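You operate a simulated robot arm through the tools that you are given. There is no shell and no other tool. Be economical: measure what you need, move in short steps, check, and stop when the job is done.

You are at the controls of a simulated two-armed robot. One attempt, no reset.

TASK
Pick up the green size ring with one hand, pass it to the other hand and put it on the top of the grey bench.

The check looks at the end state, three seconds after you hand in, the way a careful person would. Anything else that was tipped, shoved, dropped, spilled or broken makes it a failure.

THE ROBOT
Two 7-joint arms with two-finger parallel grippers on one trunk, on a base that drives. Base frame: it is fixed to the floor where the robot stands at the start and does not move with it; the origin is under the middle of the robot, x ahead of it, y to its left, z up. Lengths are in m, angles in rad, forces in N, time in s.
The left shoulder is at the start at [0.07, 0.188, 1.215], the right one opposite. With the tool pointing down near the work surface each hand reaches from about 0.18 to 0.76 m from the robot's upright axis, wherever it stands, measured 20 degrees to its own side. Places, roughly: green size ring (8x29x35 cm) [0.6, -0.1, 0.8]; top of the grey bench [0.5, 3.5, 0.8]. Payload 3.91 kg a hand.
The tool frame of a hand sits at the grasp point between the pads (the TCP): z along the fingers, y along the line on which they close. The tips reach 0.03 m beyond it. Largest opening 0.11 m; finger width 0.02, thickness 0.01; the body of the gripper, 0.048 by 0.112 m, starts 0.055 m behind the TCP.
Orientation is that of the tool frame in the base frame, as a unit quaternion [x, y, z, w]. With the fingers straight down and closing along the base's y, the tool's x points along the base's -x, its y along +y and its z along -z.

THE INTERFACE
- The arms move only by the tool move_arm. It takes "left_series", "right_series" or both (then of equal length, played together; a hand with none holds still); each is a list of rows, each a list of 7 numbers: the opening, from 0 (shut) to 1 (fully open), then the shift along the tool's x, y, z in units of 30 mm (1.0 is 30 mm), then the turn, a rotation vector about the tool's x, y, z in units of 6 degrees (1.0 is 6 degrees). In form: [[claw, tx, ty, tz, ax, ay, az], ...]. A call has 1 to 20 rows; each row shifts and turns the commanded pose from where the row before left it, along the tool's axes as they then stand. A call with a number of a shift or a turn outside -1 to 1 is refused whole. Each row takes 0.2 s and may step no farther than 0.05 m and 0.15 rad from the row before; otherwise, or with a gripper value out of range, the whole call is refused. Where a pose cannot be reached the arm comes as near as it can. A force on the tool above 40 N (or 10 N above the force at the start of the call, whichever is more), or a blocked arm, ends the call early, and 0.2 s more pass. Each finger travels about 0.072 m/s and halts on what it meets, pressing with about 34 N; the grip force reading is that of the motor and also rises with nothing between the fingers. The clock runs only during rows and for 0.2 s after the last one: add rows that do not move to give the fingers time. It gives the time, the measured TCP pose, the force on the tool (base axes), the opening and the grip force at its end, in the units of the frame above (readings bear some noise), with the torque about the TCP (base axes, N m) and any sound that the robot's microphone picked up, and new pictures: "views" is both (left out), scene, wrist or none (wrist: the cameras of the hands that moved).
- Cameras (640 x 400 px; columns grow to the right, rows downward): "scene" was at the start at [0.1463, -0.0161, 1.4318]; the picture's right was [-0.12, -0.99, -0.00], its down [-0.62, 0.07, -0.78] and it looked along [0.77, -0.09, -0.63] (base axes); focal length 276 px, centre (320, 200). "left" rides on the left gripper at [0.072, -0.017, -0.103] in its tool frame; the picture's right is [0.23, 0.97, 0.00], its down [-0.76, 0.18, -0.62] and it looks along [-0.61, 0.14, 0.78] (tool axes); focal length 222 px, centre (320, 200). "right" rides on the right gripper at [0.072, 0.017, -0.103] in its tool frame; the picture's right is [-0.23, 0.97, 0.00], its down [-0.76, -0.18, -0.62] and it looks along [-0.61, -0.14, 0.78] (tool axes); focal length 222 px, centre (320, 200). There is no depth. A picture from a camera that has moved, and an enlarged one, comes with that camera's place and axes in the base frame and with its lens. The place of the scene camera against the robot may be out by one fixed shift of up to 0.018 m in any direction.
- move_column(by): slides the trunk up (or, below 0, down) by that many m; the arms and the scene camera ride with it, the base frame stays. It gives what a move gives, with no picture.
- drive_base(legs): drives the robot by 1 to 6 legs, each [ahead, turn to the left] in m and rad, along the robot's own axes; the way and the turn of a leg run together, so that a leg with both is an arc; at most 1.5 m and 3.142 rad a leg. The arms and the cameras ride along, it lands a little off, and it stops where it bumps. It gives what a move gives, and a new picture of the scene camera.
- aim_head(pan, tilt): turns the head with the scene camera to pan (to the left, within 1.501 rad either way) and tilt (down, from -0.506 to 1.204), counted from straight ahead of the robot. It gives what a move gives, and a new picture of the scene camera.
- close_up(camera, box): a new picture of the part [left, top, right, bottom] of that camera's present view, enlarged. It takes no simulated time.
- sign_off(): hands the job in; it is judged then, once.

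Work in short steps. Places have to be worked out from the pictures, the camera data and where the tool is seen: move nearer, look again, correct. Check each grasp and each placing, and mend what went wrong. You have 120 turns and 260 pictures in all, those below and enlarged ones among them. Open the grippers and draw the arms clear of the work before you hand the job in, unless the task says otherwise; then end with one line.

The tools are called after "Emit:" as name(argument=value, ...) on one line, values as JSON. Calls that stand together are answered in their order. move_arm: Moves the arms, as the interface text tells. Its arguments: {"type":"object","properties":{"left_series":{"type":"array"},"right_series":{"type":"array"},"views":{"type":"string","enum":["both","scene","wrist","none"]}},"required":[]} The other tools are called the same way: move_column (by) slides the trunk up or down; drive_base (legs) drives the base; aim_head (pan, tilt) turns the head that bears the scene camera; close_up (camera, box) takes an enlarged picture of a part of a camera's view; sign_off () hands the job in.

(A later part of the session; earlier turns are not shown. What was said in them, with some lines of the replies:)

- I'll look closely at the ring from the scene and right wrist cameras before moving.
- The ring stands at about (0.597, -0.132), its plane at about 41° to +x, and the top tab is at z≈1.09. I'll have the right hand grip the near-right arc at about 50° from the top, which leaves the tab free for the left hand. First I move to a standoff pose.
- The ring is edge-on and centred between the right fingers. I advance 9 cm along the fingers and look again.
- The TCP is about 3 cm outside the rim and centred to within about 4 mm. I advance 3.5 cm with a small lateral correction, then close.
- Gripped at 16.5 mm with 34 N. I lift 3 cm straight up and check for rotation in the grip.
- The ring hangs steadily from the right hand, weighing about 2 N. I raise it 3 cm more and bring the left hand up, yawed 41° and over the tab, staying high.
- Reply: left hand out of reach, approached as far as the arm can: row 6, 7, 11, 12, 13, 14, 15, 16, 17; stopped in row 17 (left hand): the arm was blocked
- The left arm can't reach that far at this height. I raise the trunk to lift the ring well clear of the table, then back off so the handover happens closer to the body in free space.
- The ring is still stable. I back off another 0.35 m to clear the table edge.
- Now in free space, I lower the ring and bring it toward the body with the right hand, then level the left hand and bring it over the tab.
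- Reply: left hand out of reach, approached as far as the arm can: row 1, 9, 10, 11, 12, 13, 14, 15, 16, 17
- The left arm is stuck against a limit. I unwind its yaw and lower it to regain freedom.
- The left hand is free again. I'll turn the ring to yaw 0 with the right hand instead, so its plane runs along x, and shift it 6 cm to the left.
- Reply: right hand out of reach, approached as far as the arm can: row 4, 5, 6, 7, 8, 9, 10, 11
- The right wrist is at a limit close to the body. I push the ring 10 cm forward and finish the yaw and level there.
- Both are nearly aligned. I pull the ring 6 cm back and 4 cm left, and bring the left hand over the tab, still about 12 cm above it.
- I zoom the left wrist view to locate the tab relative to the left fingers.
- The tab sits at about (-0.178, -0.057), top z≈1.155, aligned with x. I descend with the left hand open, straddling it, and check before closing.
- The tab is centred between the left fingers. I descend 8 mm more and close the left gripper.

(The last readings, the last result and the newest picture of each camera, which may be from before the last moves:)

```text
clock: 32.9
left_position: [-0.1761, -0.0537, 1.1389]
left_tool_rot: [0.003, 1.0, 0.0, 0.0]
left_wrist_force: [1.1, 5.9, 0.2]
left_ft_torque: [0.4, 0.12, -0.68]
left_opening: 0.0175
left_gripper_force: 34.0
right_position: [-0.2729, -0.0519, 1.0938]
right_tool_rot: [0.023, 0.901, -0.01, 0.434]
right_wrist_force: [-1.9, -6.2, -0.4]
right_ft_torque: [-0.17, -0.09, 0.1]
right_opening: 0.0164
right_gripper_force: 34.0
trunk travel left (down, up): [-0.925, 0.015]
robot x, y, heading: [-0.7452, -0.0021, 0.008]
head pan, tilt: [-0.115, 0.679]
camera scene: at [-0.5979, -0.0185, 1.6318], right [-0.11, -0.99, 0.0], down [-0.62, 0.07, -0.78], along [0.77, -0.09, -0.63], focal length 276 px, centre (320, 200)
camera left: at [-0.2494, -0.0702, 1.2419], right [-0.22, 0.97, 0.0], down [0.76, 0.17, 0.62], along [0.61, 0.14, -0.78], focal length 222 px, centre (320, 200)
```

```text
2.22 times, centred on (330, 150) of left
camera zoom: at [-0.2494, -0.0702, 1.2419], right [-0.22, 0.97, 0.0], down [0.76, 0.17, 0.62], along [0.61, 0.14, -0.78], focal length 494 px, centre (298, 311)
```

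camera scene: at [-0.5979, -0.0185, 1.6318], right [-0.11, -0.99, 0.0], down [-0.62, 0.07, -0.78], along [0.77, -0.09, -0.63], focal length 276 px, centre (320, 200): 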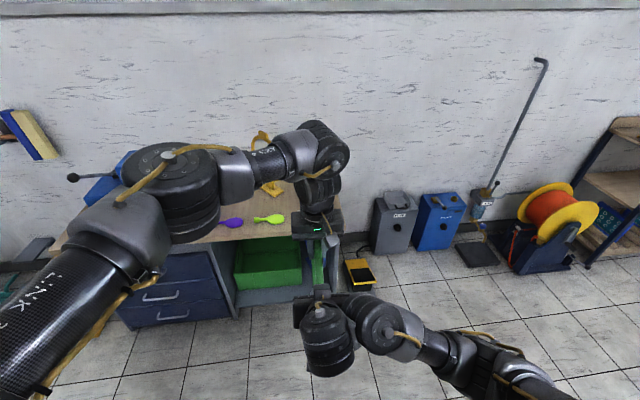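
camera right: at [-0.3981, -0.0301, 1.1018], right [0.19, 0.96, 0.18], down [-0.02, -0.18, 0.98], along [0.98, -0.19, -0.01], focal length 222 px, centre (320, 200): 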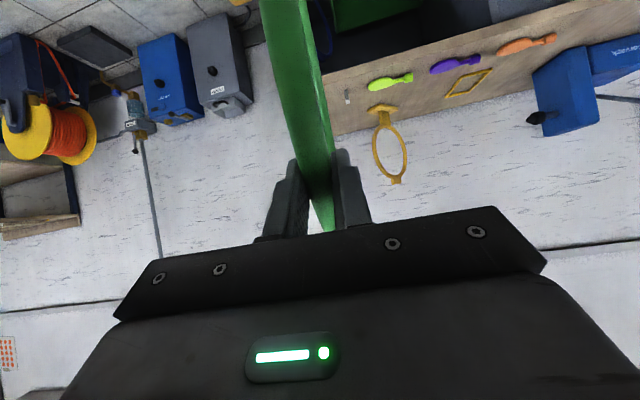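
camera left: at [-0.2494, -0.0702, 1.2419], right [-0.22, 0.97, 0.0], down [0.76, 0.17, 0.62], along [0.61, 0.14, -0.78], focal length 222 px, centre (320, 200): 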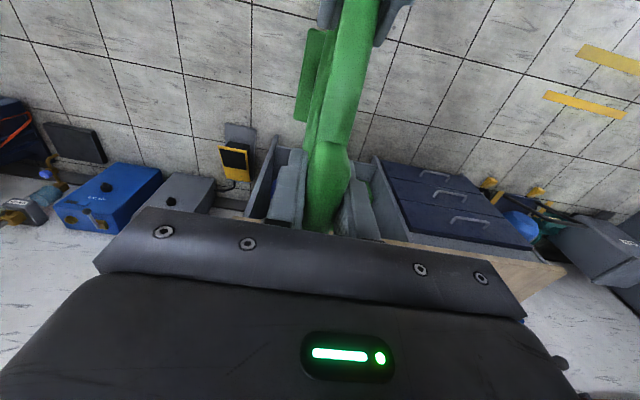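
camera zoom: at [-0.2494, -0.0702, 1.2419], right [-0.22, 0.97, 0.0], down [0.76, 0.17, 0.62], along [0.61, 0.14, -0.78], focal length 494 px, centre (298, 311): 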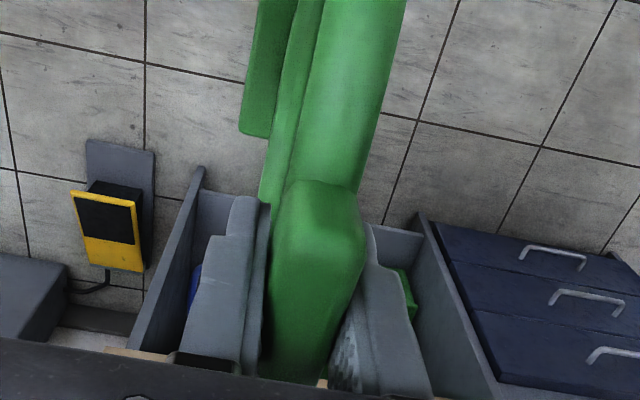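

The left hand has the tab (17.5 mm, 34 N). I open the right hand, then back it out along its own axis.

Emit:
move_arm(right_series=[[0.3, 0, 0, 0, 0, 0, 0], [0.7, 0, 0, 0, 0, 0, 0], [1, 0, 0, 0, 0, 0, 0], [1, 0, 0, 0, 0, 0, 0], [1, 0, 0, 0, 0, 0, 0]], views="wrist")

Emit:
move_arm(right_series=[[1, 0, 0, -0.7, 0, 0, 0], [1, 0, 0, -0.7, 0, 0, 0], [1, 0, 0, -0.7, 0, 0, 0], [1, 0, 0, -0.7, 0, 0, 0]])

```text
clock: 34.1
left_position: [-0.1766, -0.055, 1.1403]
left_tool_rot: [0.002, 1.0, 0.0, 0.001]
left_wrist_force: [0.3, 0.0, 0.3]
left_ft_torque: [0.0, 0.0, -0.02]
left_opening: 0.0181
left_gripper_force: 34.2
right_position: [-0.2719, -0.0506, 1.0936]
right_tool_rot: [0.023, 0.901, -0.01, 0.433]
right_wrist_force: [0.1, -1.0, -0.1]
right_ft_torque: [0.0, 0.04, 0.0]
right_opening: 0.1102
right_gripper_force: 0.0
trunk travel left (down, up): [-0.925, 0.015]
robot x, y, heading: [-0.7435, -0.0031, -0.001]
head pan, tilt: [-0.115, 0.679]
camera right: at [-0.3979, -0.0288, 1.1017], right [0.19, 0.97, 0.18], down [-0.02, -0.18, 0.98], along [0.98, -0.19, -0.01], focal length 222 px, centre (320, 200)
```

right: 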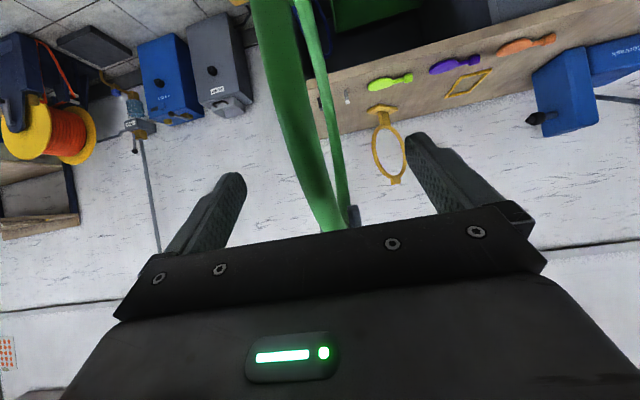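

```text
clock: 35.1
left_position: [-0.1768, -0.0544, 1.1396]
left_tool_rot: [0.003, 1.0, 0.001, 0.001]
left_wrist_force: [0.4, -0.2, -0.7]
left_ft_torque: [0.01, 0.0, -0.02]
left_opening: 0.0179
left_gripper_force: 34.1
right_position: [-0.3043, -0.0494, 1.1201]
right_tool_rot: [0.023, 0.901, -0.01, 0.433]
right_wrist_force: [0.3, 0.5, -0.6]
right_ft_torque: [0.04, -0.01, -0.01]
right_opening: 0.1101
right_gripper_force: 0.1
right hand out of reach, approached as far as the arm can: row 3, 4
trunk travel left (down, up): [-0.925, 0.015]
robot x, y, heading: [-0.7468, -0.0014, 0.003]
head pan, tilt: [-0.115, 0.679]
camera scene: at [-0.5978, -0.0185, 1.6318], right [-0.11, -0.99, 0.0], down [-0.62, 0.07, -0.78], along [0.77, -0.09, -0.63], focal length 276 px, centre (320, 200)
camera right: at [-0.4292, -0.0274, 1.1277], right [0.19, 0.97, 0.18], down [-0.02, -0.18, 0.98], along [0.98, -0.19, -0.01], focal length 222 px, centre (320, 200)
```

scene: 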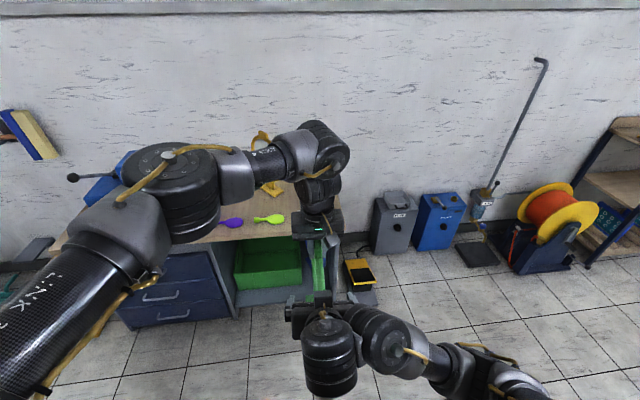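
right: 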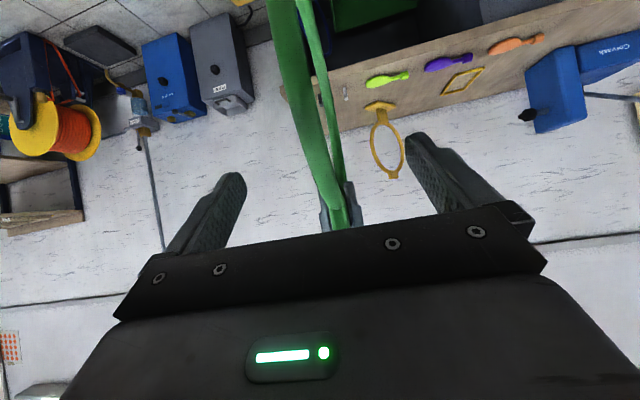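

The left hand holds the ring alone now. The right arm can't back out further along that axis, so I carry the ring 9 cm forward with the left hand to clear the right fingers.

Emit:
move_arm(left_series=[[0, -0.6, 0, 0, 0, 0, 0], [0, -0.6, 0, 0, 0, 0, 0], [0, -0.6, 0, 0, 0, 0, 0], [0, -0.6, 0, 0, 0, 0, 0], [0, -0.6, 0, 0, 0, 0, 0]])

Emit:
close_up(camera="right", box=[220, 0, 480, 230])

```text
clock: 36.3
left_position: [-0.1025, -0.0363, 1.142]
left_tool_rot: [0.001, 1.0, -0.001, 0.002]
left_wrist_force: [0.4, 0.4, -2.7]
left_ft_torque: [0.0, 0.01, 0.02]
left_opening: 0.0174
left_gripper_force: 34.0
left hand out of reach, approached as far as the arm can: row 4, 5
right_position: [-0.3033, -0.0499, 1.1198]
right_tool_rot: [0.023, 0.901, -0.01, 0.434]
right_wrist_force: [-0.1, 0.2, -1.0]
right_ft_torque: [0.03, -0.03, -0.01]
right_opening: 0.1102
right_gripper_force: 0.1
trunk travel left (down, up): [-0.925, 0.015]
robot x, y, heading: [-0.7446, -0.0008, 0.006]
head pan, tilt: [-0.115, 0.679]
camera scene: at [-0.5972, -0.0198, 1.6317], right [-0.11, -0.99, 0.0], down [-0.62, 0.07, -0.78], along [0.77, -0.08, -0.63], focal length 276 px, centre (320, 200)
camera left: at [-0.1763, -0.0528, 1.2438], right [-0.22, 0.97, 0.0], down [0.76, 0.18, 0.62], along [0.61, 0.14, -0.78], focal length 222 px, centre (320, 200)
```

scene: 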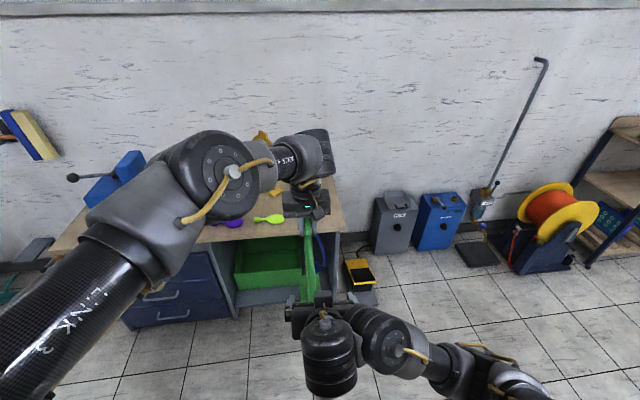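
left: 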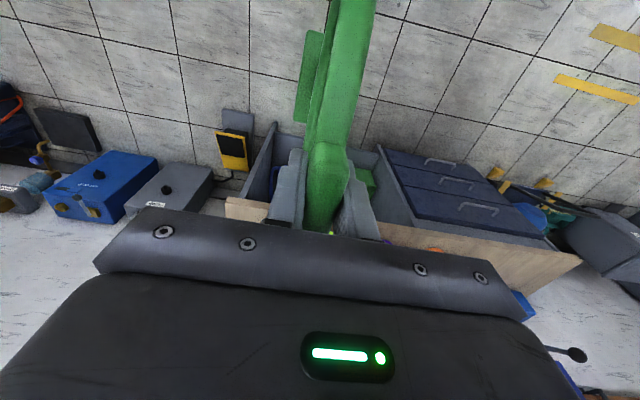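

```text
1.74 times, centred on (350, 115) of right
camera zoom: at [-0.4287, -0.0282, 1.1276], right [0.19, 0.97, 0.18], down [-0.02, -0.18, 0.98], along [0.98, -0.19, -0.01], focal length 386 px, centre (268, 348)
```

zoom: 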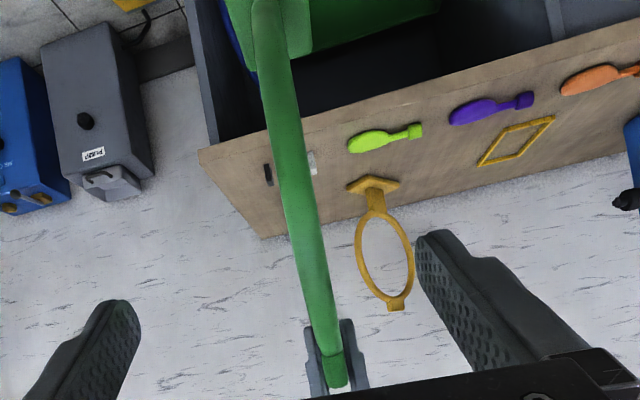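

The right fingers are now clear of the rim by about 4 cm. I slide the right hand sideways to the right, away from the ring.

Emit:
move_arm(right_series=[[1, 0, -0.9, 0, 0, 0, 0], [1, 0, -0.9, 0, 0, 0, 0], [1, 0, -0.9, 0, 0, 0, 0], [1, 0, -0.9, 0, 0, 0, 0], [1, 0, -0.9, 0, 0, 0, 0], [1, 0, -0.9, 0, 0, 0, 0], [1, 0, -0.9, 0, 0, 0, 0], [1, 0, -0.9, 0, 0, 0, 0], [1, 0, -0.9, 0, 0, 0, 0], [1, 0, -0.9, 0, 0, 0, 0]], views="scene")

Emit:
aim_head(pan=1.3, tilt=0.4)

```text
clock: 38.5
left_position: [-0.1043, -0.038, 1.1418]
left_tool_rot: [0.002, 1.0, 0.0, 0.001]
left_wrist_force: [-0.9, -0.4, -1.5]
left_ft_torque: [0.01, 0.01, 0.01]
left_opening: 0.0176
left_gripper_force: 33.8
right_position: [-0.3119, -0.3203, 1.1161]
right_tool_rot: [0.022, 0.901, -0.01, 0.434]
right_wrist_force: [0.4, -1.7, 0.6]
right_ft_torque: [0.0, 0.0, 0.01]
right_opening: 0.11
right_gripper_force: 0.1
right hand out of reach, approached as far as the arm can: row 7, 8
trunk travel left (down, up): [-0.925, 0.015]
robot x, y, heading: [-0.7452, -0.0029, 0.002]
head pan, tilt: [-0.115, 0.679]
camera scene: at [-0.5988, -0.0205, 1.6319], right [-0.11, -0.99, 0.0], down [-0.62, 0.07, -0.78], along [0.77, -0.09, -0.63], focal length 276 px, centre (320, 200)
```

scene: 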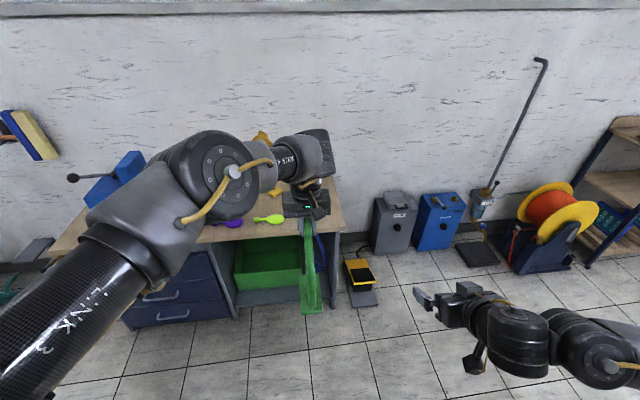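

```text
clock: 40.0
left_position: [-0.1033, -0.0355, 1.1421]
left_tool_rot: [0.002, 1.0, -0.001, 0.002]
left_wrist_force: [0.6, -0.4, -2.9]
left_ft_torque: [0.0, 0.01, 0.0]
left_opening: 0.018
left_gripper_force: 34.3
right_position: [-0.3104, -0.3175, 1.1168]
right_tool_rot: [0.023, 0.901, -0.01, 0.434]
right_wrist_force: [-0.2, 0.4, 0.4]
right_ft_torque: [0.02, 0.04, -0.02]
right_opening: 0.11
right_gripper_force: 0.0
trunk travel left (down, up): [-0.925, 0.015]
robot x, y, heading: [-0.7407, -0.0032, 0.008]
head pan, tilt: [1.3, 0.4]
camera scene: at [-0.6587, 0.0803, 1.6569], right [0.96, -0.26, 0.0], down [-0.1, -0.38, -0.92], along [0.24, 0.89, -0.39], focal length 276 px, centre (320, 200)
```

scene: 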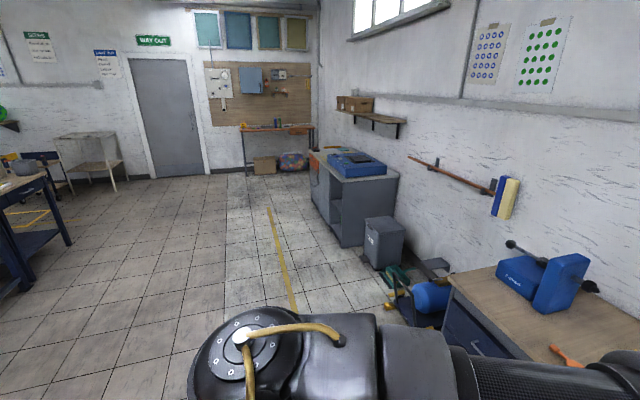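

The ring is held solely by the left hand. I zoom in on the grey bench to choose a free spot.

Emit:
close_up(camera="scene", box=[290, 130, 420, 260])

Emit:
drive_base(legs=[[0, 1.56], [1.5, 0]])

Emit:
aim_head(pan=-0.6, tilt=0.4)

```text
3.08 times, centred on (355, 195) of scene
camera zoom: at [-0.6587, 0.0803, 1.6569], right [0.96, -0.26, 0.0], down [-0.1, -0.38, -0.92], along [0.24, 0.89, -0.39], focal length 849 px, centre (212, 215)
```

zoom: 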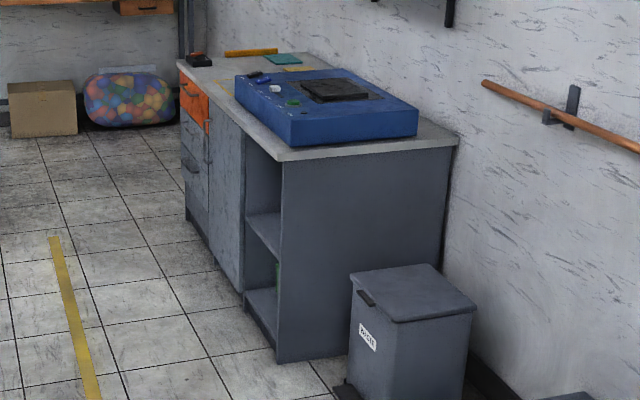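

```text
clock: 51.4
left_position: [-0.7809, 2.1455, 1.142]
left_tool_rot: [0.718, -0.696, 0.0, -0.002]
left_wrist_force: [0.1, -0.2, -1.4]
left_ft_torque: [0.01, 0.01, 0.0]
left_opening: 0.0177
left_gripper_force: 33.9
right_position: [-0.4906, 1.9474, 1.1163]
right_tool_rot: [-0.633, 0.642, 0.305, 0.308]
right_wrist_force: [-0.7, 0.1, -0.2]
right_ft_torque: [0.01, -0.01, 0.01]
right_opening: 0.1099
right_gripper_force: 0.0
trunk travel left (down, up): [-0.925, 0.015]
robot x, y, heading: [-0.7906, 1.503, 1.612]
head pan, tilt: [1.3, 0.4]
camera scene: at [-0.8719, 1.5688, 1.6569], right [0.23, 0.97, 0.0], down [0.38, -0.09, -0.92], along [-0.9, 0.21, -0.39], focal length 276 px, centre (320, 200)
```

scene: 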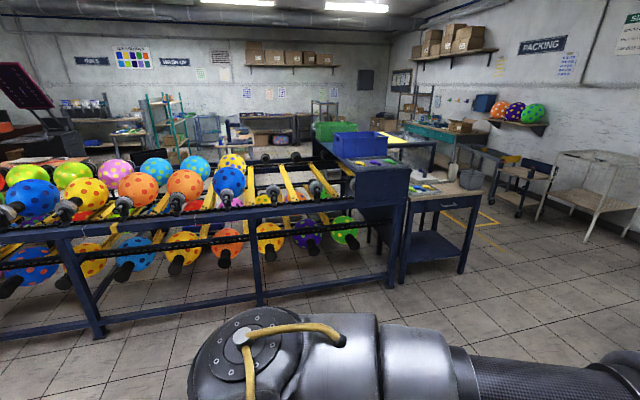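

```text
clock: 53.2
left_position: [-0.7795, 2.1438, 1.1411]
left_tool_rot: [0.718, -0.696, 0.0, -0.002]
left_wrist_force: [-0.9, 0.4, -1.8]
left_ft_torque: [-0.02, 0.01, -0.02]
left_opening: 0.018
left_gripper_force: 34.3
right_position: [-0.4907, 1.9482, 1.1156]
right_tool_rot: [-0.633, 0.641, 0.305, 0.308]
right_wrist_force: [-0.1, -0.2, 0.2]
right_ft_torque: [0.01, 0.0, 0.0]
right_opening: 0.1099
right_gripper_force: 0.0
trunk travel left (down, up): [-0.925, 0.015]
robot x, y, heading: [-0.7935, 1.5011, 1.612]
head pan, tilt: [-0.6, 0.4]
camera scene: at [-0.7326, 1.6268, 1.6568], right [0.85, -0.53, 0.0], down [-0.21, -0.33, -0.92], along [0.49, 0.78, -0.39], focal length 276 px, centre (320, 200)
```

scene: 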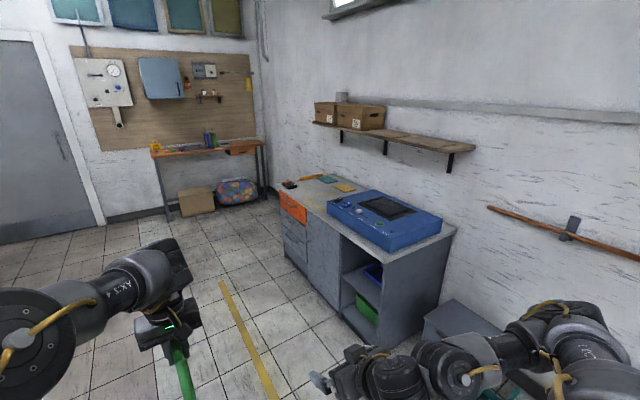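

The bench holds a blue console, with freer space at its far (left) end. I take a closer look.

Emit:
close_up(camera="scene", box=[260, 150, 470, 280])

```text
3.05 times, centred on (365, 215) of scene
camera zoom: at [-0.7326, 1.6268, 1.6568], right [0.85, -0.53, 0.0], down [-0.21, -0.33, -0.92], along [0.49, 0.78, -0.39], focal length 840 px, centre (183, 154)
```

zoom: 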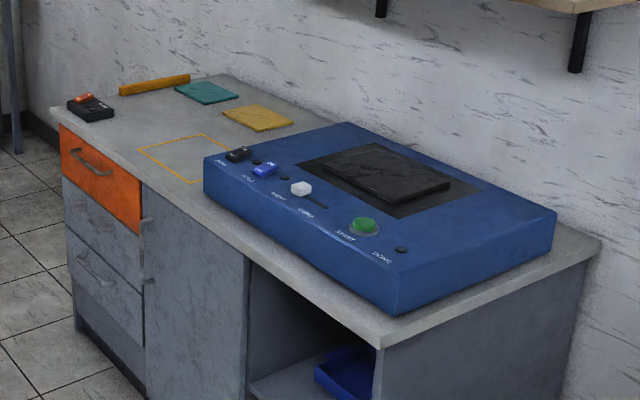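

There's a yellow-outlined free square on the bench around (0.36, 3.32), left of the console. I raise the ring and pull it in, then drive alongside and turn to face the bench.

Emit:
move_arm(left_series=[[0, 0.8, 0.4, -0.8, 0, 0, 0], [0, 0.8, 0.4, -0.8, 0, 0, 0], [0, 0.8, 0.4, -0.8, 0, 0, 0], [0, 0.8, 0.4, -0.8, 0, 0, 0], [0, 0.8, 0.4, -0.8, 0, 0, 0]], views="wrist")

Emit:
drive_base(legs=[[0, -0.05], [1.5, 0], [0.3, 0]])

```text
clock: 54.4
left_position: [-0.833, 2.0229, 1.2617]
left_tool_rot: [0.718, -0.696, 0.0, -0.002]
left_wrist_force: [-0.6, -1.1, -1.5]
left_ft_torque: [0.03, -0.02, -0.05]
left_opening: 0.0179
left_gripper_force: 33.7
left hand out of reach, approached as far as the arm can: row 5
right_position: [-0.492, 1.9452, 1.1153]
right_tool_rot: [-0.632, 0.641, 0.305, 0.31]
right_wrist_force: [-0.7, -0.3, -0.5]
right_ft_torque: [0.02, -0.03, 0.01]
right_opening: 0.1101
right_gripper_force: 0.1
trunk travel left (down, up): [-0.925, 0.015]
robot x, y, heading: [-0.7916, 1.5039, 1.609]
head pan, tilt: [-0.6, 0.4]
camera left: at [-0.8149, 1.9502, 1.3642], right [-0.97, -0.26, -0.01], down [-0.2, 0.75, 0.63], along [-0.16, 0.61, -0.78], focal length 222 px, centre (320, 200)
```

left: 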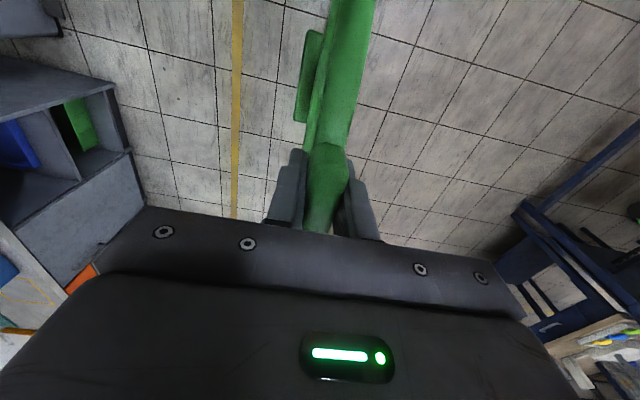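

```text
clock: 63.9
left_position: [-0.8153, 3.8097, 1.2622]
left_tool_rot: [-0.707, 0.708, 0.001, 0.003]
left_wrist_force: [0.5, -0.6, -0.5]
left_ft_torque: [-0.03, -0.03, -0.01]
left_opening: 0.0178
left_gripper_force: 34.0
right_position: [-0.4778, 3.7226, 1.1177]
right_tool_rot: [-0.622, 0.652, 0.3, 0.314]
right_wrist_force: [-0.4, 0.7, 0.6]
right_ft_torque: [0.01, 0.03, -0.03]
right_opening: 0.1102
right_gripper_force: 0.1
trunk travel left (down, up): [-0.925, 0.015]
robot x, y, heading: [-0.791, 3.2879, 1.574]
head pan, tilt: [-0.6, 0.4]
camera scene: at [-0.7296, 3.408, 1.6571], right [0.83, -0.56, 0.0], down [-0.22, -0.32, -0.92], along [0.51, 0.77, -0.39], focal length 276 px, centre (320, 200)
```

scene: 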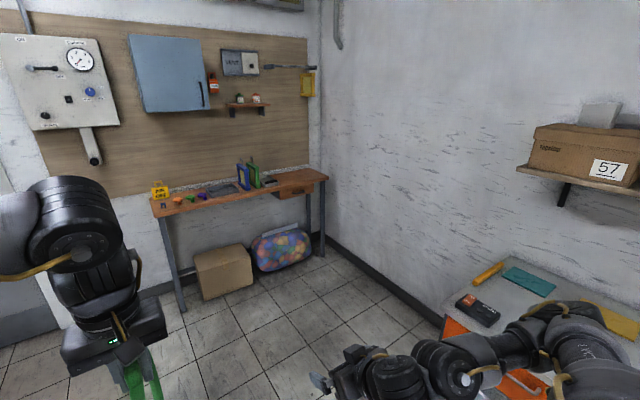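

I turn to face the bench, staying well clear of it, and look.

Emit:
drive_base(legs=[[0, -1.574]])

Emit:
aim_head(pan=0.0, tilt=0.65)

```text
clock: 68.1
left_position: [-0.2715, 3.3184, 1.2604]
left_tool_rot: [-0.002, 1.0, -0.002, 0.002]
left_wrist_force: [-0.2, 0.4, -2.2]
left_ft_torque: [0.02, 0.04, 0.02]
left_opening: 0.018
left_gripper_force: 33.6
right_position: [-0.3557, 2.9784, 1.1166]
right_tool_rot: [0.017, 0.901, -0.008, 0.433]
right_wrist_force: [0.3, 0.2, -0.5]
right_ft_torque: [0.0, 0.02, -0.04]
right_opening: 0.1099
right_gripper_force: 0.0
trunk travel left (down, up): [-0.925, 0.015]
robot x, y, heading: [-0.7876, 3.2901, 0.016]
head pan, tilt: [-0.6, 0.4]
camera scene: at [-0.6532, 3.2331, 1.6568], right [-0.55, -0.83, 0.0], down [-0.33, 0.21, -0.92], along [0.77, -0.51, -0.39], focal length 276 px, centre (320, 200)
```

scene: 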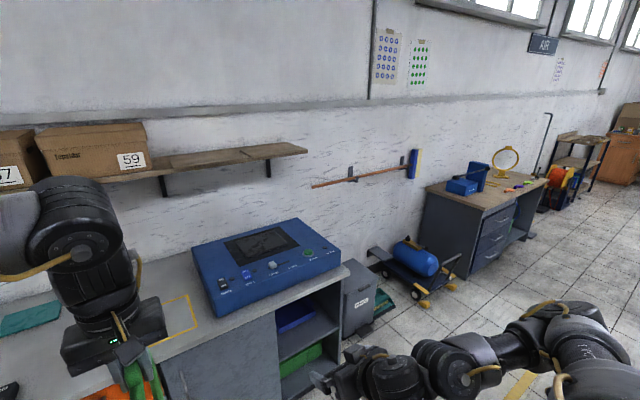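

```text
clock: 69.1
left_position: [-0.2681, 3.3174, 1.2614]
left_tool_rot: [-0.002, 1.0, -0.002, 0.002]
left_wrist_force: [-0.2, -0.1, -2.4]
left_ft_torque: [0.01, 0.05, -0.02]
left_opening: 0.0177
left_gripper_force: 33.7
right_position: [-0.3563, 2.9791, 1.1149]
right_tool_rot: [0.018, 0.901, -0.008, 0.434]
right_wrist_force: [0.6, 0.3, -0.9]
right_ft_torque: [0.02, 0.01, 0.0]
right_opening: 0.1099
right_gripper_force: 0.0
trunk travel left (down, up): [-0.925, 0.015]
robot x, y, heading: [-0.7941, 3.2894, 0.015]
head pan, tilt: [0.0, 0.649]
camera scene: at [-0.6438, 3.285, 1.6344], right [0.02, -1.0, 0.0], down [-0.6, -0.01, -0.8], along [0.8, 0.01, -0.6], focal length 276 px, centre (320, 200)
```

scene: 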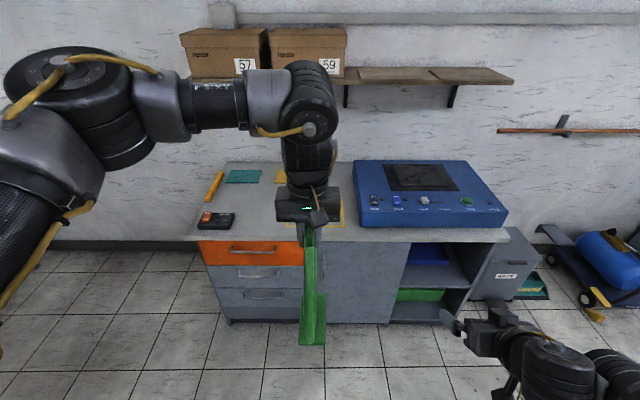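

The left hand's y (3.318) lines up with the outlined square, and the foot is about 13 cm above the bench top. I drive ahead in two steps.

Emit:
drive_base(legs=[[0.4, -0.01]])

```text
clock: 71.6
left_position: [0.1283, 3.3098, 1.2605]
left_tool_rot: [0.007, 1.0, -0.002, 0.002]
left_wrist_force: [1.0, 0.7, -2.3]
left_ft_torque: [0.03, 0.0, -0.04]
left_opening: 0.0178
left_gripper_force: 34.1
right_position: [0.0379, 2.9726, 1.1164]
right_tool_rot: [0.027, 0.9, -0.013, 0.434]
right_wrist_force: [-0.2, -0.3, 0.5]
right_ft_torque: [-0.01, -0.02, -0.04]
right_opening: 0.1101
right_gripper_force: 0.1
trunk travel left (down, up): [-0.925, 0.015]
robot x, y, heading: [-0.3888, 3.2919, -0.004]
head pan, tilt: [0.0, 0.649]
camera scene: at [-0.2457, 3.2853, 1.6345], right [0.0, -1.0, 0.0], down [-0.6, 0.0, -0.8], along [0.8, 0.0, -0.6], focal length 276 px, centre (320, 200)
```

scene: 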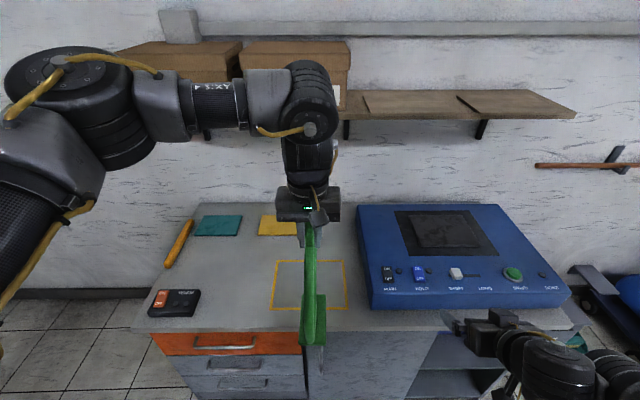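

The outline centre is at (0.36, 3.32), as estimated. I drive the remaining 0.23 m.

Emit:
drive_base(legs=[[0.23, 0.004]])

Emit:
close_up(camera="left", box=[160, 0, 480, 240])

```text
clock: 73.3
left_position: [0.3578, 3.3108, 1.2631]
left_tool_rot: [0.006, 1.0, -0.002, 0.003]
left_wrist_force: [0.5, 0.2, -2.3]
left_ft_torque: [0.02, -0.01, 0.0]
left_opening: 0.0177
left_gripper_force: 34.6
right_position: [0.2678, 2.974, 1.1167]
right_tool_rot: [0.025, 0.9, -0.011, 0.435]
right_wrist_force: [-0.8, -0.3, 0.3]
right_ft_torque: [0.01, 0.0, 0.0]
right_opening: 0.1102
right_gripper_force: 0.0
trunk travel left (down, up): [-0.925, 0.015]
robot x, y, heading: [-0.1628, 3.2928, 0.0]
head pan, tilt: [0.0, 0.649]
camera scene: at [-0.0155, 3.2852, 1.6347], right [0.0, -1.0, 0.0], down [-0.6, 0.0, -0.8], along [0.8, 0.0, -0.6], focal length 276 px, centre (320, 200)
```

scene: 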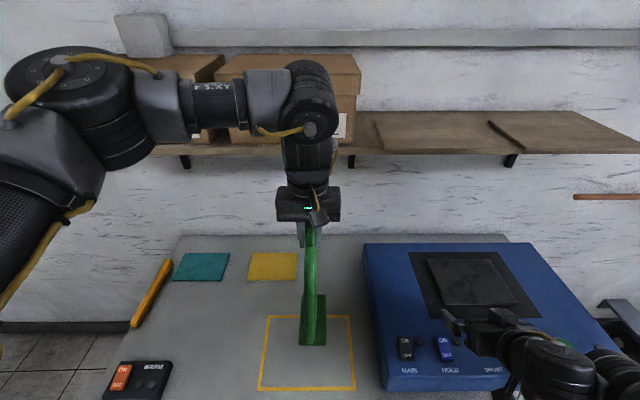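

```text
1.67 times, centred on (320, 120) of left
camera zoom: at [0.2856, 3.2951, 1.3645], right [-0.21, 0.98, 0.0], down [0.76, 0.17, 0.63], along [0.61, 0.13, -0.78], focal length 370 px, centre (320, 333)
```

zoom: 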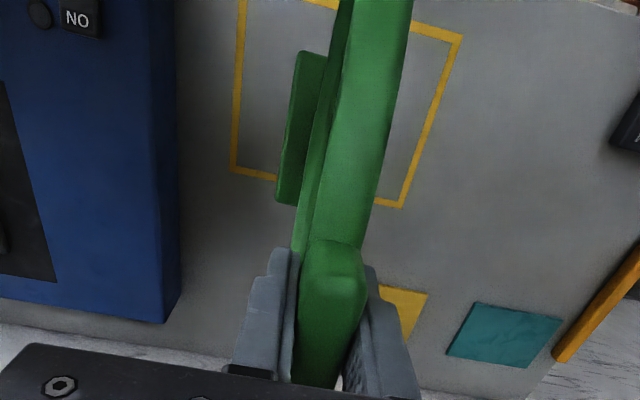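

I zoom in to check whether the foot hangs level before lowering.

Emit:
close_up(camera="scene", box=[240, 200, 380, 390])

```text
2.11 times, centred on (310, 295) of scene
camera zoom: at [-0.0155, 3.2852, 1.6347], right [0.0, -1.0, 0.0], down [-0.6, 0.0, -0.8], along [0.8, 0.0, -0.6], focal length 581 px, centre (341, 0)
```

zoom: 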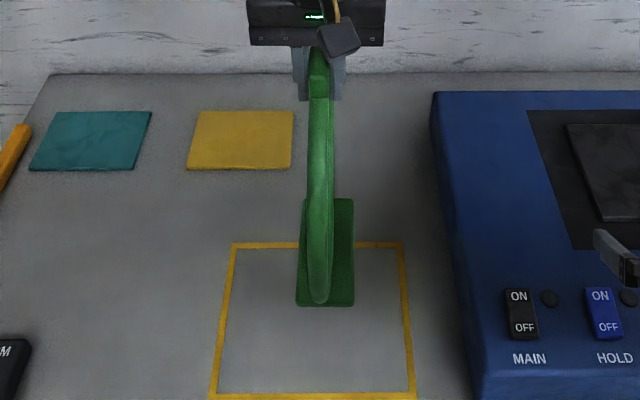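

The ring hangs about vertical over the square. I lower it 9 cm, then look again before final contact.

Emit:
move_arm(left_series=[[0, 0, 0.1, 0.6, 0, 0, 0], [0, 0, 0.1, 0.6, 0, 0, 0], [0, 0, 0, 0.6, 0, 0, 0], [0, 0, 0, 0.6, 0, 0, 0], [0, 0, 0, 0.6, 0, 0, 0]], views="scene")

Emit:
close_up(camera="scene", box=[240, 200, 380, 390])

```text
clock: 74.5
left_position: [0.3621, 3.3163, 1.1715]
left_tool_rot: [0.007, 1.0, -0.002, 0.002]
left_wrist_force: [-0.4, 0.2, -2.5]
left_ft_torque: [0.0, 0.03, 0.0]
left_opening: 0.0178
left_gripper_force: 34.3
right_position: [0.2717, 2.9742, 1.1155]
right_tool_rot: [0.025, 0.901, -0.012, 0.434]
right_wrist_force: [-0.8, 0.3, -0.4]
right_ft_torque: [-0.03, 0.0, 0.01]
right_opening: 0.11
right_gripper_force: 0.0
trunk travel left (down, up): [-0.925, 0.015]
robot x, y, heading: [-0.16, 3.2944, -0.003]
head pan, tilt: [0.0, 0.649]
camera scene: at [-0.012, 3.2853, 1.6344], right [0.0, -1.0, 0.0], down [-0.6, 0.0, -0.8], along [0.8, 0.0, -0.6], focal length 276 px, centre (320, 200)
```

scene: 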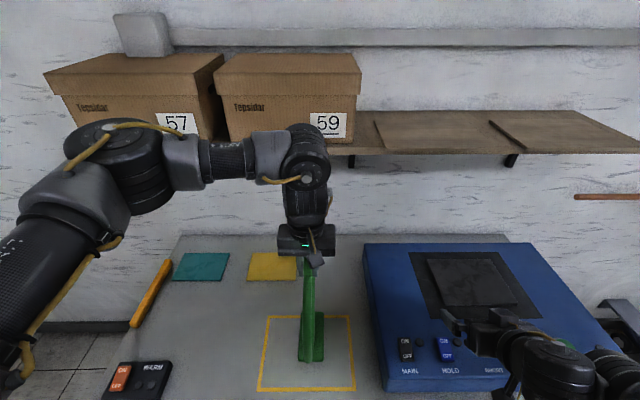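

```text
2.11 times, centred on (310, 295) of scene
camera zoom: at [-0.012, 3.2853, 1.6344], right [0.0, -1.0, 0.0], down [-0.6, 0.0, -0.8], along [0.8, 0.0, -0.6], focal length 581 px, centre (341, 0)
```

zoom: 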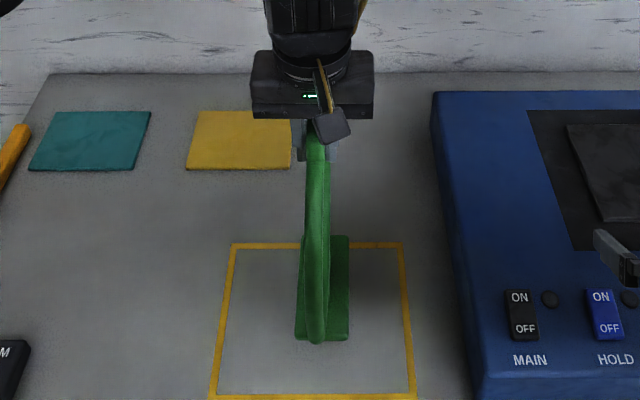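

About 4 cm to go. I lower in small steps, watching the force.

Emit:
move_arm(left_series=[[0, 0, 0, 0.25, 0, 0, 0], [0, 0, 0, 0.25, 0, 0, 0], [0, 0, 0, 0.25, 0, 0, 0]], views="none")

Emit:
close_up(camera="scene", box=[240, 200, 380, 390])

```text
clock: 75.3
left_position: [0.3622, 3.3161, 1.1488]
left_tool_rot: [0.006, 1.0, -0.002, 0.002]
left_wrist_force: [1.2, -0.4, -2.2]
left_ft_torque: [-0.02, 0.02, 0.01]
left_opening: 0.0178
left_gripper_force: 34.2
right_position: [0.2716, 2.9739, 1.116]
right_tool_rot: [0.026, 0.9, -0.012, 0.434]
right_wrist_force: [0.7, -0.7, -0.2]
right_ft_torque: [-0.01, -0.01, 0.01]
right_opening: 0.1102
right_gripper_force: 0.1
trunk travel left (down, up): [-0.925, 0.015]
robot x, y, heading: [-0.1614, 3.2908, -0.002]
head pan, tilt: [0.0, 0.649]
```

```text
2.11 times, centred on (310, 295) of scene
camera zoom: at [-0.0117, 3.285, 1.6343], right [0.0, -1.0, 0.0], down [-0.6, 0.0, -0.8], along [0.8, 0.0, -0.6], focal length 581 px, centre (341, 0)
```

zoom: 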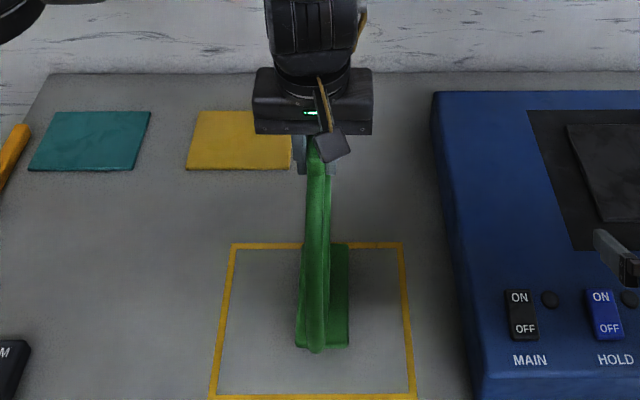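

No contact yet. I continue in 5 mm steps.

Emit:
move_arm(left_series=[[0, 0, 0, 0.17, 0, 0, 0], [0, 0, 0, 0.17, 0, 0, 0]], views="none")

Emit:
move_arm(left_series=[[0, 0, 0, 0.17, 0, 0, 0]], views="none")

Emit:
close_up(camera="scene", box=[240, 200, 380, 390])

```text
clock: 75.9
left_position: [0.3619, 3.3171, 1.1379]
left_tool_rot: [0.007, 1.0, -0.001, 0.002]
left_wrist_force: [-0.2, 0.5, -2.2]
left_ft_torque: [-0.03, 0.03, -0.02]
left_opening: 0.0178
left_gripper_force: 33.9
right_position: [0.2708, 2.9739, 1.1152]
right_tool_rot: [0.025, 0.901, -0.012, 0.433]
right_wrist_force: [0.0, 0.5, -0.3]
right_ft_torque: [0.04, 0.01, 0.02]
right_opening: 0.1101
right_gripper_force: 0.1
trunk travel left (down, up): [-0.925, 0.015]
robot x, y, heading: [-0.1565, 3.2945, 0.001]
head pan, tilt: [0.0, 0.649]
```

```text
clock: 76.3
left_position: [0.3622, 3.3155, 1.1335]
left_tool_rot: [0.007, 1.0, -0.002, 0.002]
left_wrist_force: [-0.2, 0.4, -1.8]
left_ft_torque: [0.03, 0.02, -0.03]
left_opening: 0.0179
left_gripper_force: 34.3
right_position: [0.2714, 2.9735, 1.1156]
right_tool_rot: [0.026, 0.901, -0.012, 0.434]
right_wrist_force: [-0.4, -0.7, 0.0]
right_ft_torque: [-0.03, 0.03, -0.01]
right_opening: 0.1099
right_gripper_force: 0.0
trunk travel left (down, up): [-0.925, 0.015]
robot x, y, heading: [-0.1622, 3.2901, -0.003]
head pan, tilt: [0.0, 0.649]
```

```text
2.11 times, centred on (310, 295) of scene
camera zoom: at [-0.0117, 3.285, 1.6343], right [0.0, -1.0, 0.0], down [-0.6, 0.0, -0.8], along [0.8, 0.0, -0.6], focal length 581 px, centre (341, 0)
```

zoom: 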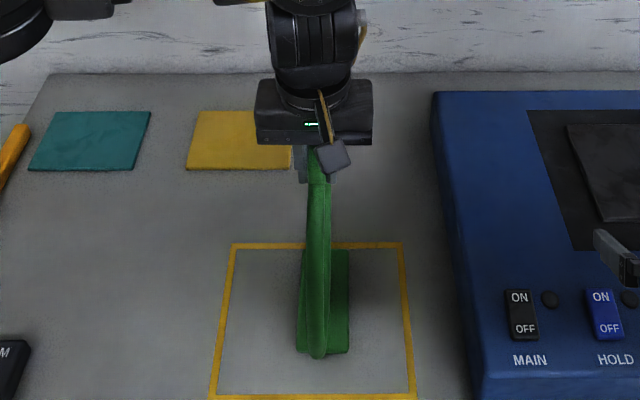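

Still no contact, so I continue with 3–4 mm steps.

Emit:
move_arm(left_series=[[0, 0, 0, 0.13, 0, 0, 0]], views="none")

Emit:
move_arm(left_series=[[0, 0, 0, 0.13, 0, 0, 0]], views="none")

```text
clock: 76.7
left_position: [0.3631, 3.3165, 1.1287]
left_tool_rot: [0.007, 1.0, -0.002, 0.002]
left_wrist_force: [-1.3, -0.4, -2.7]
left_ft_torque: [0.03, 0.05, -0.01]
left_opening: 0.0182
left_gripper_force: 34.6
right_position: [0.2705, 2.9732, 1.1155]
right_tool_rot: [0.025, 0.901, -0.011, 0.434]
right_wrist_force: [0.0, -0.8, -1.1]
right_ft_torque: [-0.03, 0.0, -0.01]
right_opening: 0.11
right_gripper_force: 0.0
trunk travel left (down, up): [-0.925, 0.015]
robot x, y, heading: [-0.1606, 3.2906, 0.0]
head pan, tilt: [0.0, 0.649]
```

```text
clock: 77.1
left_position: [0.3615, 3.3162, 1.1268]
left_tool_rot: [0.007, 1.0, -0.002, 0.002]
left_wrist_force: [0.3, 1.7, 0.0]
left_ft_torque: [0.02, 0.07, -0.01]
left_opening: 0.0177
left_gripper_force: 34.3
right_position: [0.2704, 2.9736, 1.1158]
right_tool_rot: [0.025, 0.901, -0.012, 0.434]
right_wrist_force: [-0.8, 0.5, 0.2]
right_ft_torque: [-0.01, 0.02, 0.02]
right_opening: 0.1099
right_gripper_force: 0.1
trunk travel left (down, up): [-0.925, 0.015]
robot x, y, heading: [-0.1569, 3.2901, -0.0]
head pan, tilt: [0.0, 0.649]
```

The weight just left the wrist (force z went from -2.7 to about 0), so contact is starting. I lower 2–3 mm more to seat the foot.

Emit:
move_arm(left_series=[[0, 0, 0, 0.08, 0, 0, 0]], views="none")

Emit:
close_up(camera="scene", box=[240, 200, 380, 390])

```text
clock: 77.5
left_position: [0.3609, 3.3144, 1.1253]
left_tool_rot: [0.006, 1.0, -0.003, 0.004]
left_wrist_force: [2.0, -0.8, 14.9]
left_ft_torque: [0.53, 0.62, -0.02]
left_opening: 0.0177
left_gripper_force: 33.8
right_position: [0.2684, 2.9733, 1.1177]
right_tool_rot: [0.026, 0.9, -0.012, 0.434]
right_wrist_force: [0.7, -0.4, 0.4]
right_ft_torque: [0.0, -0.03, -0.02]
right_opening: 0.11
right_gripper_force: 0.0
trunk travel left (down, up): [-0.925, 0.015]
robot x, y, heading: [-0.16, 3.2919, -0.006]
head pan, tilt: [0.0, 0.649]
```

```text
2.11 times, centred on (310, 295) of scene
camera zoom: at [-0.0146, 3.2846, 1.6349], right [0.0, -1.0, 0.0], down [-0.6, 0.0, -0.8], along [0.8, 0.0, -0.6], focal length 581 px, centre (341, 0)
```

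zoom: 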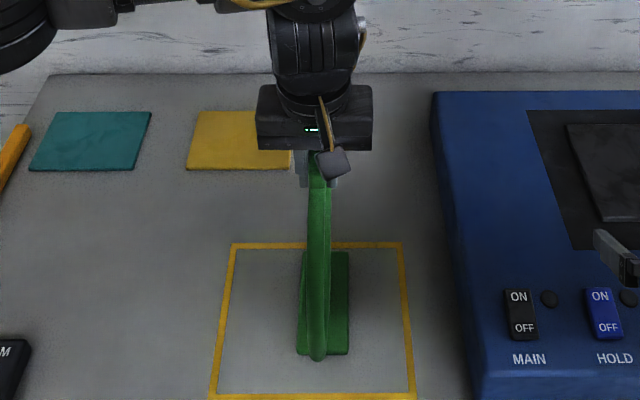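

The foot is seated with 15 N of press. I ease up 1 mm and open the left gripper gradually.

Emit:
move_arm(left_series=[[0, 0, 0, -0.05, 0, 0, 0], [0, 0, 0, 0, 0, 0, 0], [0.2, 0, 0, 0, 0, 0, 0], [0.25, 0, 0, 0, 0, 0, 0], [0.32, 0, 0, 0, 0, 0, 0], [0.4, 0, 0, 0, 0, 0, 0], [0.55, 0, 0, 0, 0, 0, 0], [0.7, 0, 0, 0, 0, 0, 0]])

```text
clock: 79.3
left_position: [0.3617, 3.3162, 1.1255]
left_tool_rot: [0.006, 1.0, -0.002, 0.002]
left_wrist_force: [0.0, 0.5, -0.2]
left_ft_torque: [-0.02, 0.04, 0.0]
left_opening: 0.0772
left_gripper_force: 0.0
right_position: [0.2695, 2.9735, 1.1155]
right_tool_rot: [0.025, 0.901, -0.011, 0.434]
right_wrist_force: [0.2, -0.5, 0.1]
right_ft_torque: [0.01, 0.0, -0.01]
right_opening: 0.11
right_gripper_force: 0.0
trunk travel left (down, up): [-0.925, 0.015]
robot x, y, heading: [-0.1612, 3.2931, -0.005]
head pan, tilt: [0.0, 0.649]
camera scene: at [-0.0122, 3.285, 1.6344], right [0.0, -1.0, 0.0], down [-0.6, 0.0, -0.8], along [0.8, 0.0, -0.6], focal length 276 px, centre (320, 200)
camera left: at [0.2887, 3.3002, 1.227], right [-0.21, 0.98, 0.0], down [0.76, 0.17, 0.63], along [0.61, 0.13, -0.78], focal length 222 px, centre (320, 200)
```

scene: 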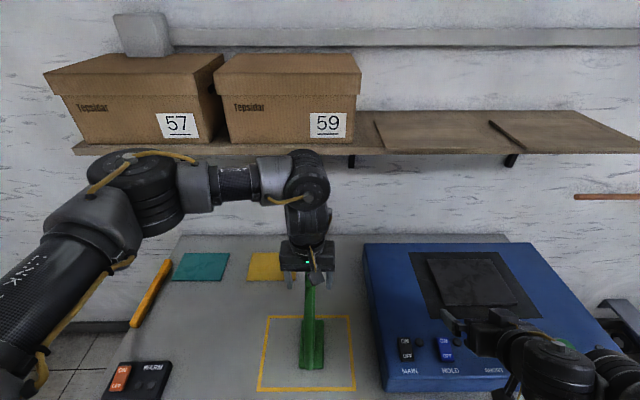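
left: 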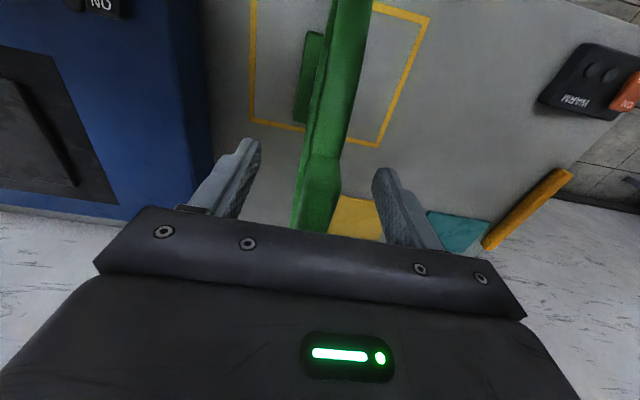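

The ring stands free between the open fingers. I raise the left hand straight up 14 cm.

Emit:
move_arm(left_series=[[0.85, 0, 0, -0.5, 0, 0, 0], [1, 0, 0, -0.7, 0, 0, 0], [1, 0, 0, -0.85, 0, 0, 0], [1, 0, 0, -0.85, 0, 0, 0], [1, 0, 0, -0.85, 0, 0, 0], [1, 0, 0, -0.85, 0, 0, 0]])

Emit:
drive_base(legs=[[-0.4, 0]])

Emit:
close_up(camera="scene", box=[220, 180, 420, 330])

```text
clock: 80.7
left_position: [0.3604, 3.3163, 1.2638]
left_tool_rot: [0.007, 1.0, -0.002, 0.001]
left_wrist_force: [-0.8, 0.4, 0.8]
left_ft_torque: [0.0, 0.03, -0.02]
left_opening: 0.11
left_gripper_force: 0.0
right_position: [0.2693, 2.9725, 1.1166]
right_tool_rot: [0.025, 0.9, -0.012, 0.434]
right_wrist_force: [0.6, -0.8, -0.1]
right_ft_torque: [-0.02, 0.01, 0.03]
right_opening: 0.1097
right_gripper_force: 0.1
trunk travel left (down, up): [-0.925, 0.015]
robot x, y, heading: [-0.1593, 3.293, -0.003]
head pan, tilt: [0.0, 0.649]
camera scene: at [-0.0133, 3.2848, 1.6344], right [0.0, -1.0, 0.0], down [-0.6, 0.0, -0.8], along [0.8, 0.0, -0.6], focal length 276 px, centre (320, 200)
camera left: at [0.2875, 3.3019, 1.3653], right [-0.21, 0.98, 0.0], down [0.76, 0.17, 0.63], along [0.61, 0.13, -0.78], focal length 222 px, centre (320, 200)
```

scene: 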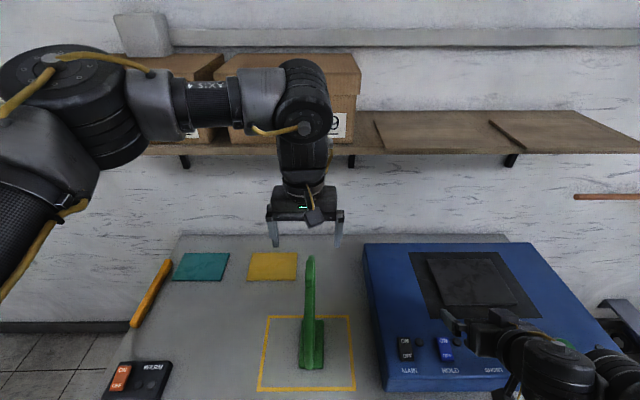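
left: 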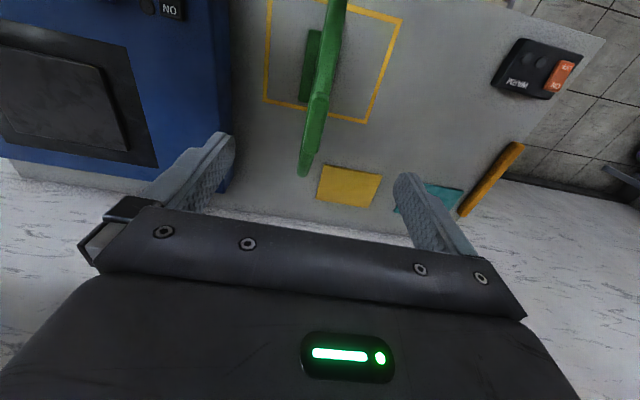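

```text
clock: 83.2
left_position: [-0.0302, 3.3176, 1.263]
left_tool_rot: [0.008, 1.0, -0.001, 0.002]
left_wrist_force: [-0.3, 0.5, -0.4]
left_ft_torque: [0.01, 0.01, 0.01]
left_opening: 0.1101
left_gripper_force: 0.0
right_position: [-0.1218, 2.9726, 1.115]
right_tool_rot: [0.027, 0.901, -0.012, 0.433]
right_wrist_force: [0.6, -0.6, -0.4]
right_ft_torque: [0.03, -0.02, -0.02]
right_opening: 0.11
right_gripper_force: 0.0
trunk travel left (down, up): [-0.925, 0.015]
robot x, y, heading: [-0.5536, 3.2915, 0.0]
head pan, tilt: [0.0, 0.649]
camera scene: at [-0.4034, 3.2857, 1.6342], right [0.0, -1.0, 0.0], down [-0.61, 0.0, -0.8], along [0.8, 0.0, -0.61], focal length 276 px, centre (320, 200)
```

scene: 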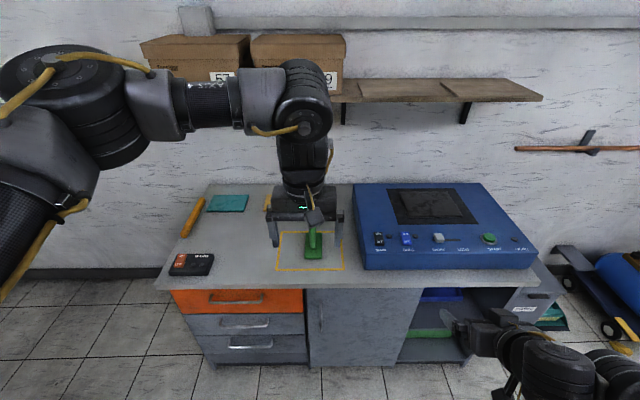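

```text
2.67 times, centred on (320, 255) of scene
camera zoom: at [-0.4034, 3.2857, 1.6342], right [0.0, -1.0, 0.0], down [-0.61, 0.0, -0.8], along [0.8, 0.0, -0.61], focal length 735 px, centre (320, 53)
```

zoom: 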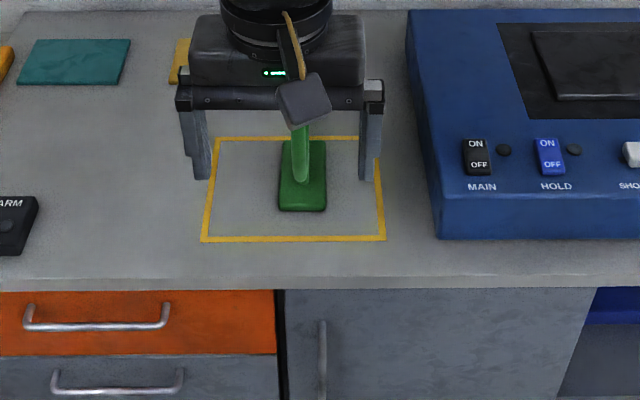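

The ring stands upright inside the yellow-outlined square on the bench. Nothing else was disturbed, both grippers are open and the robot has backed away, so I hand the job in.

Emit:
sign_off()

```text
The job is handed in.
```

The green size ring was picked up with the right hand, passed to the left hand in the air, and now stands upright on top of the grey bench. Both grippers are open and clear, and the job is handed in.
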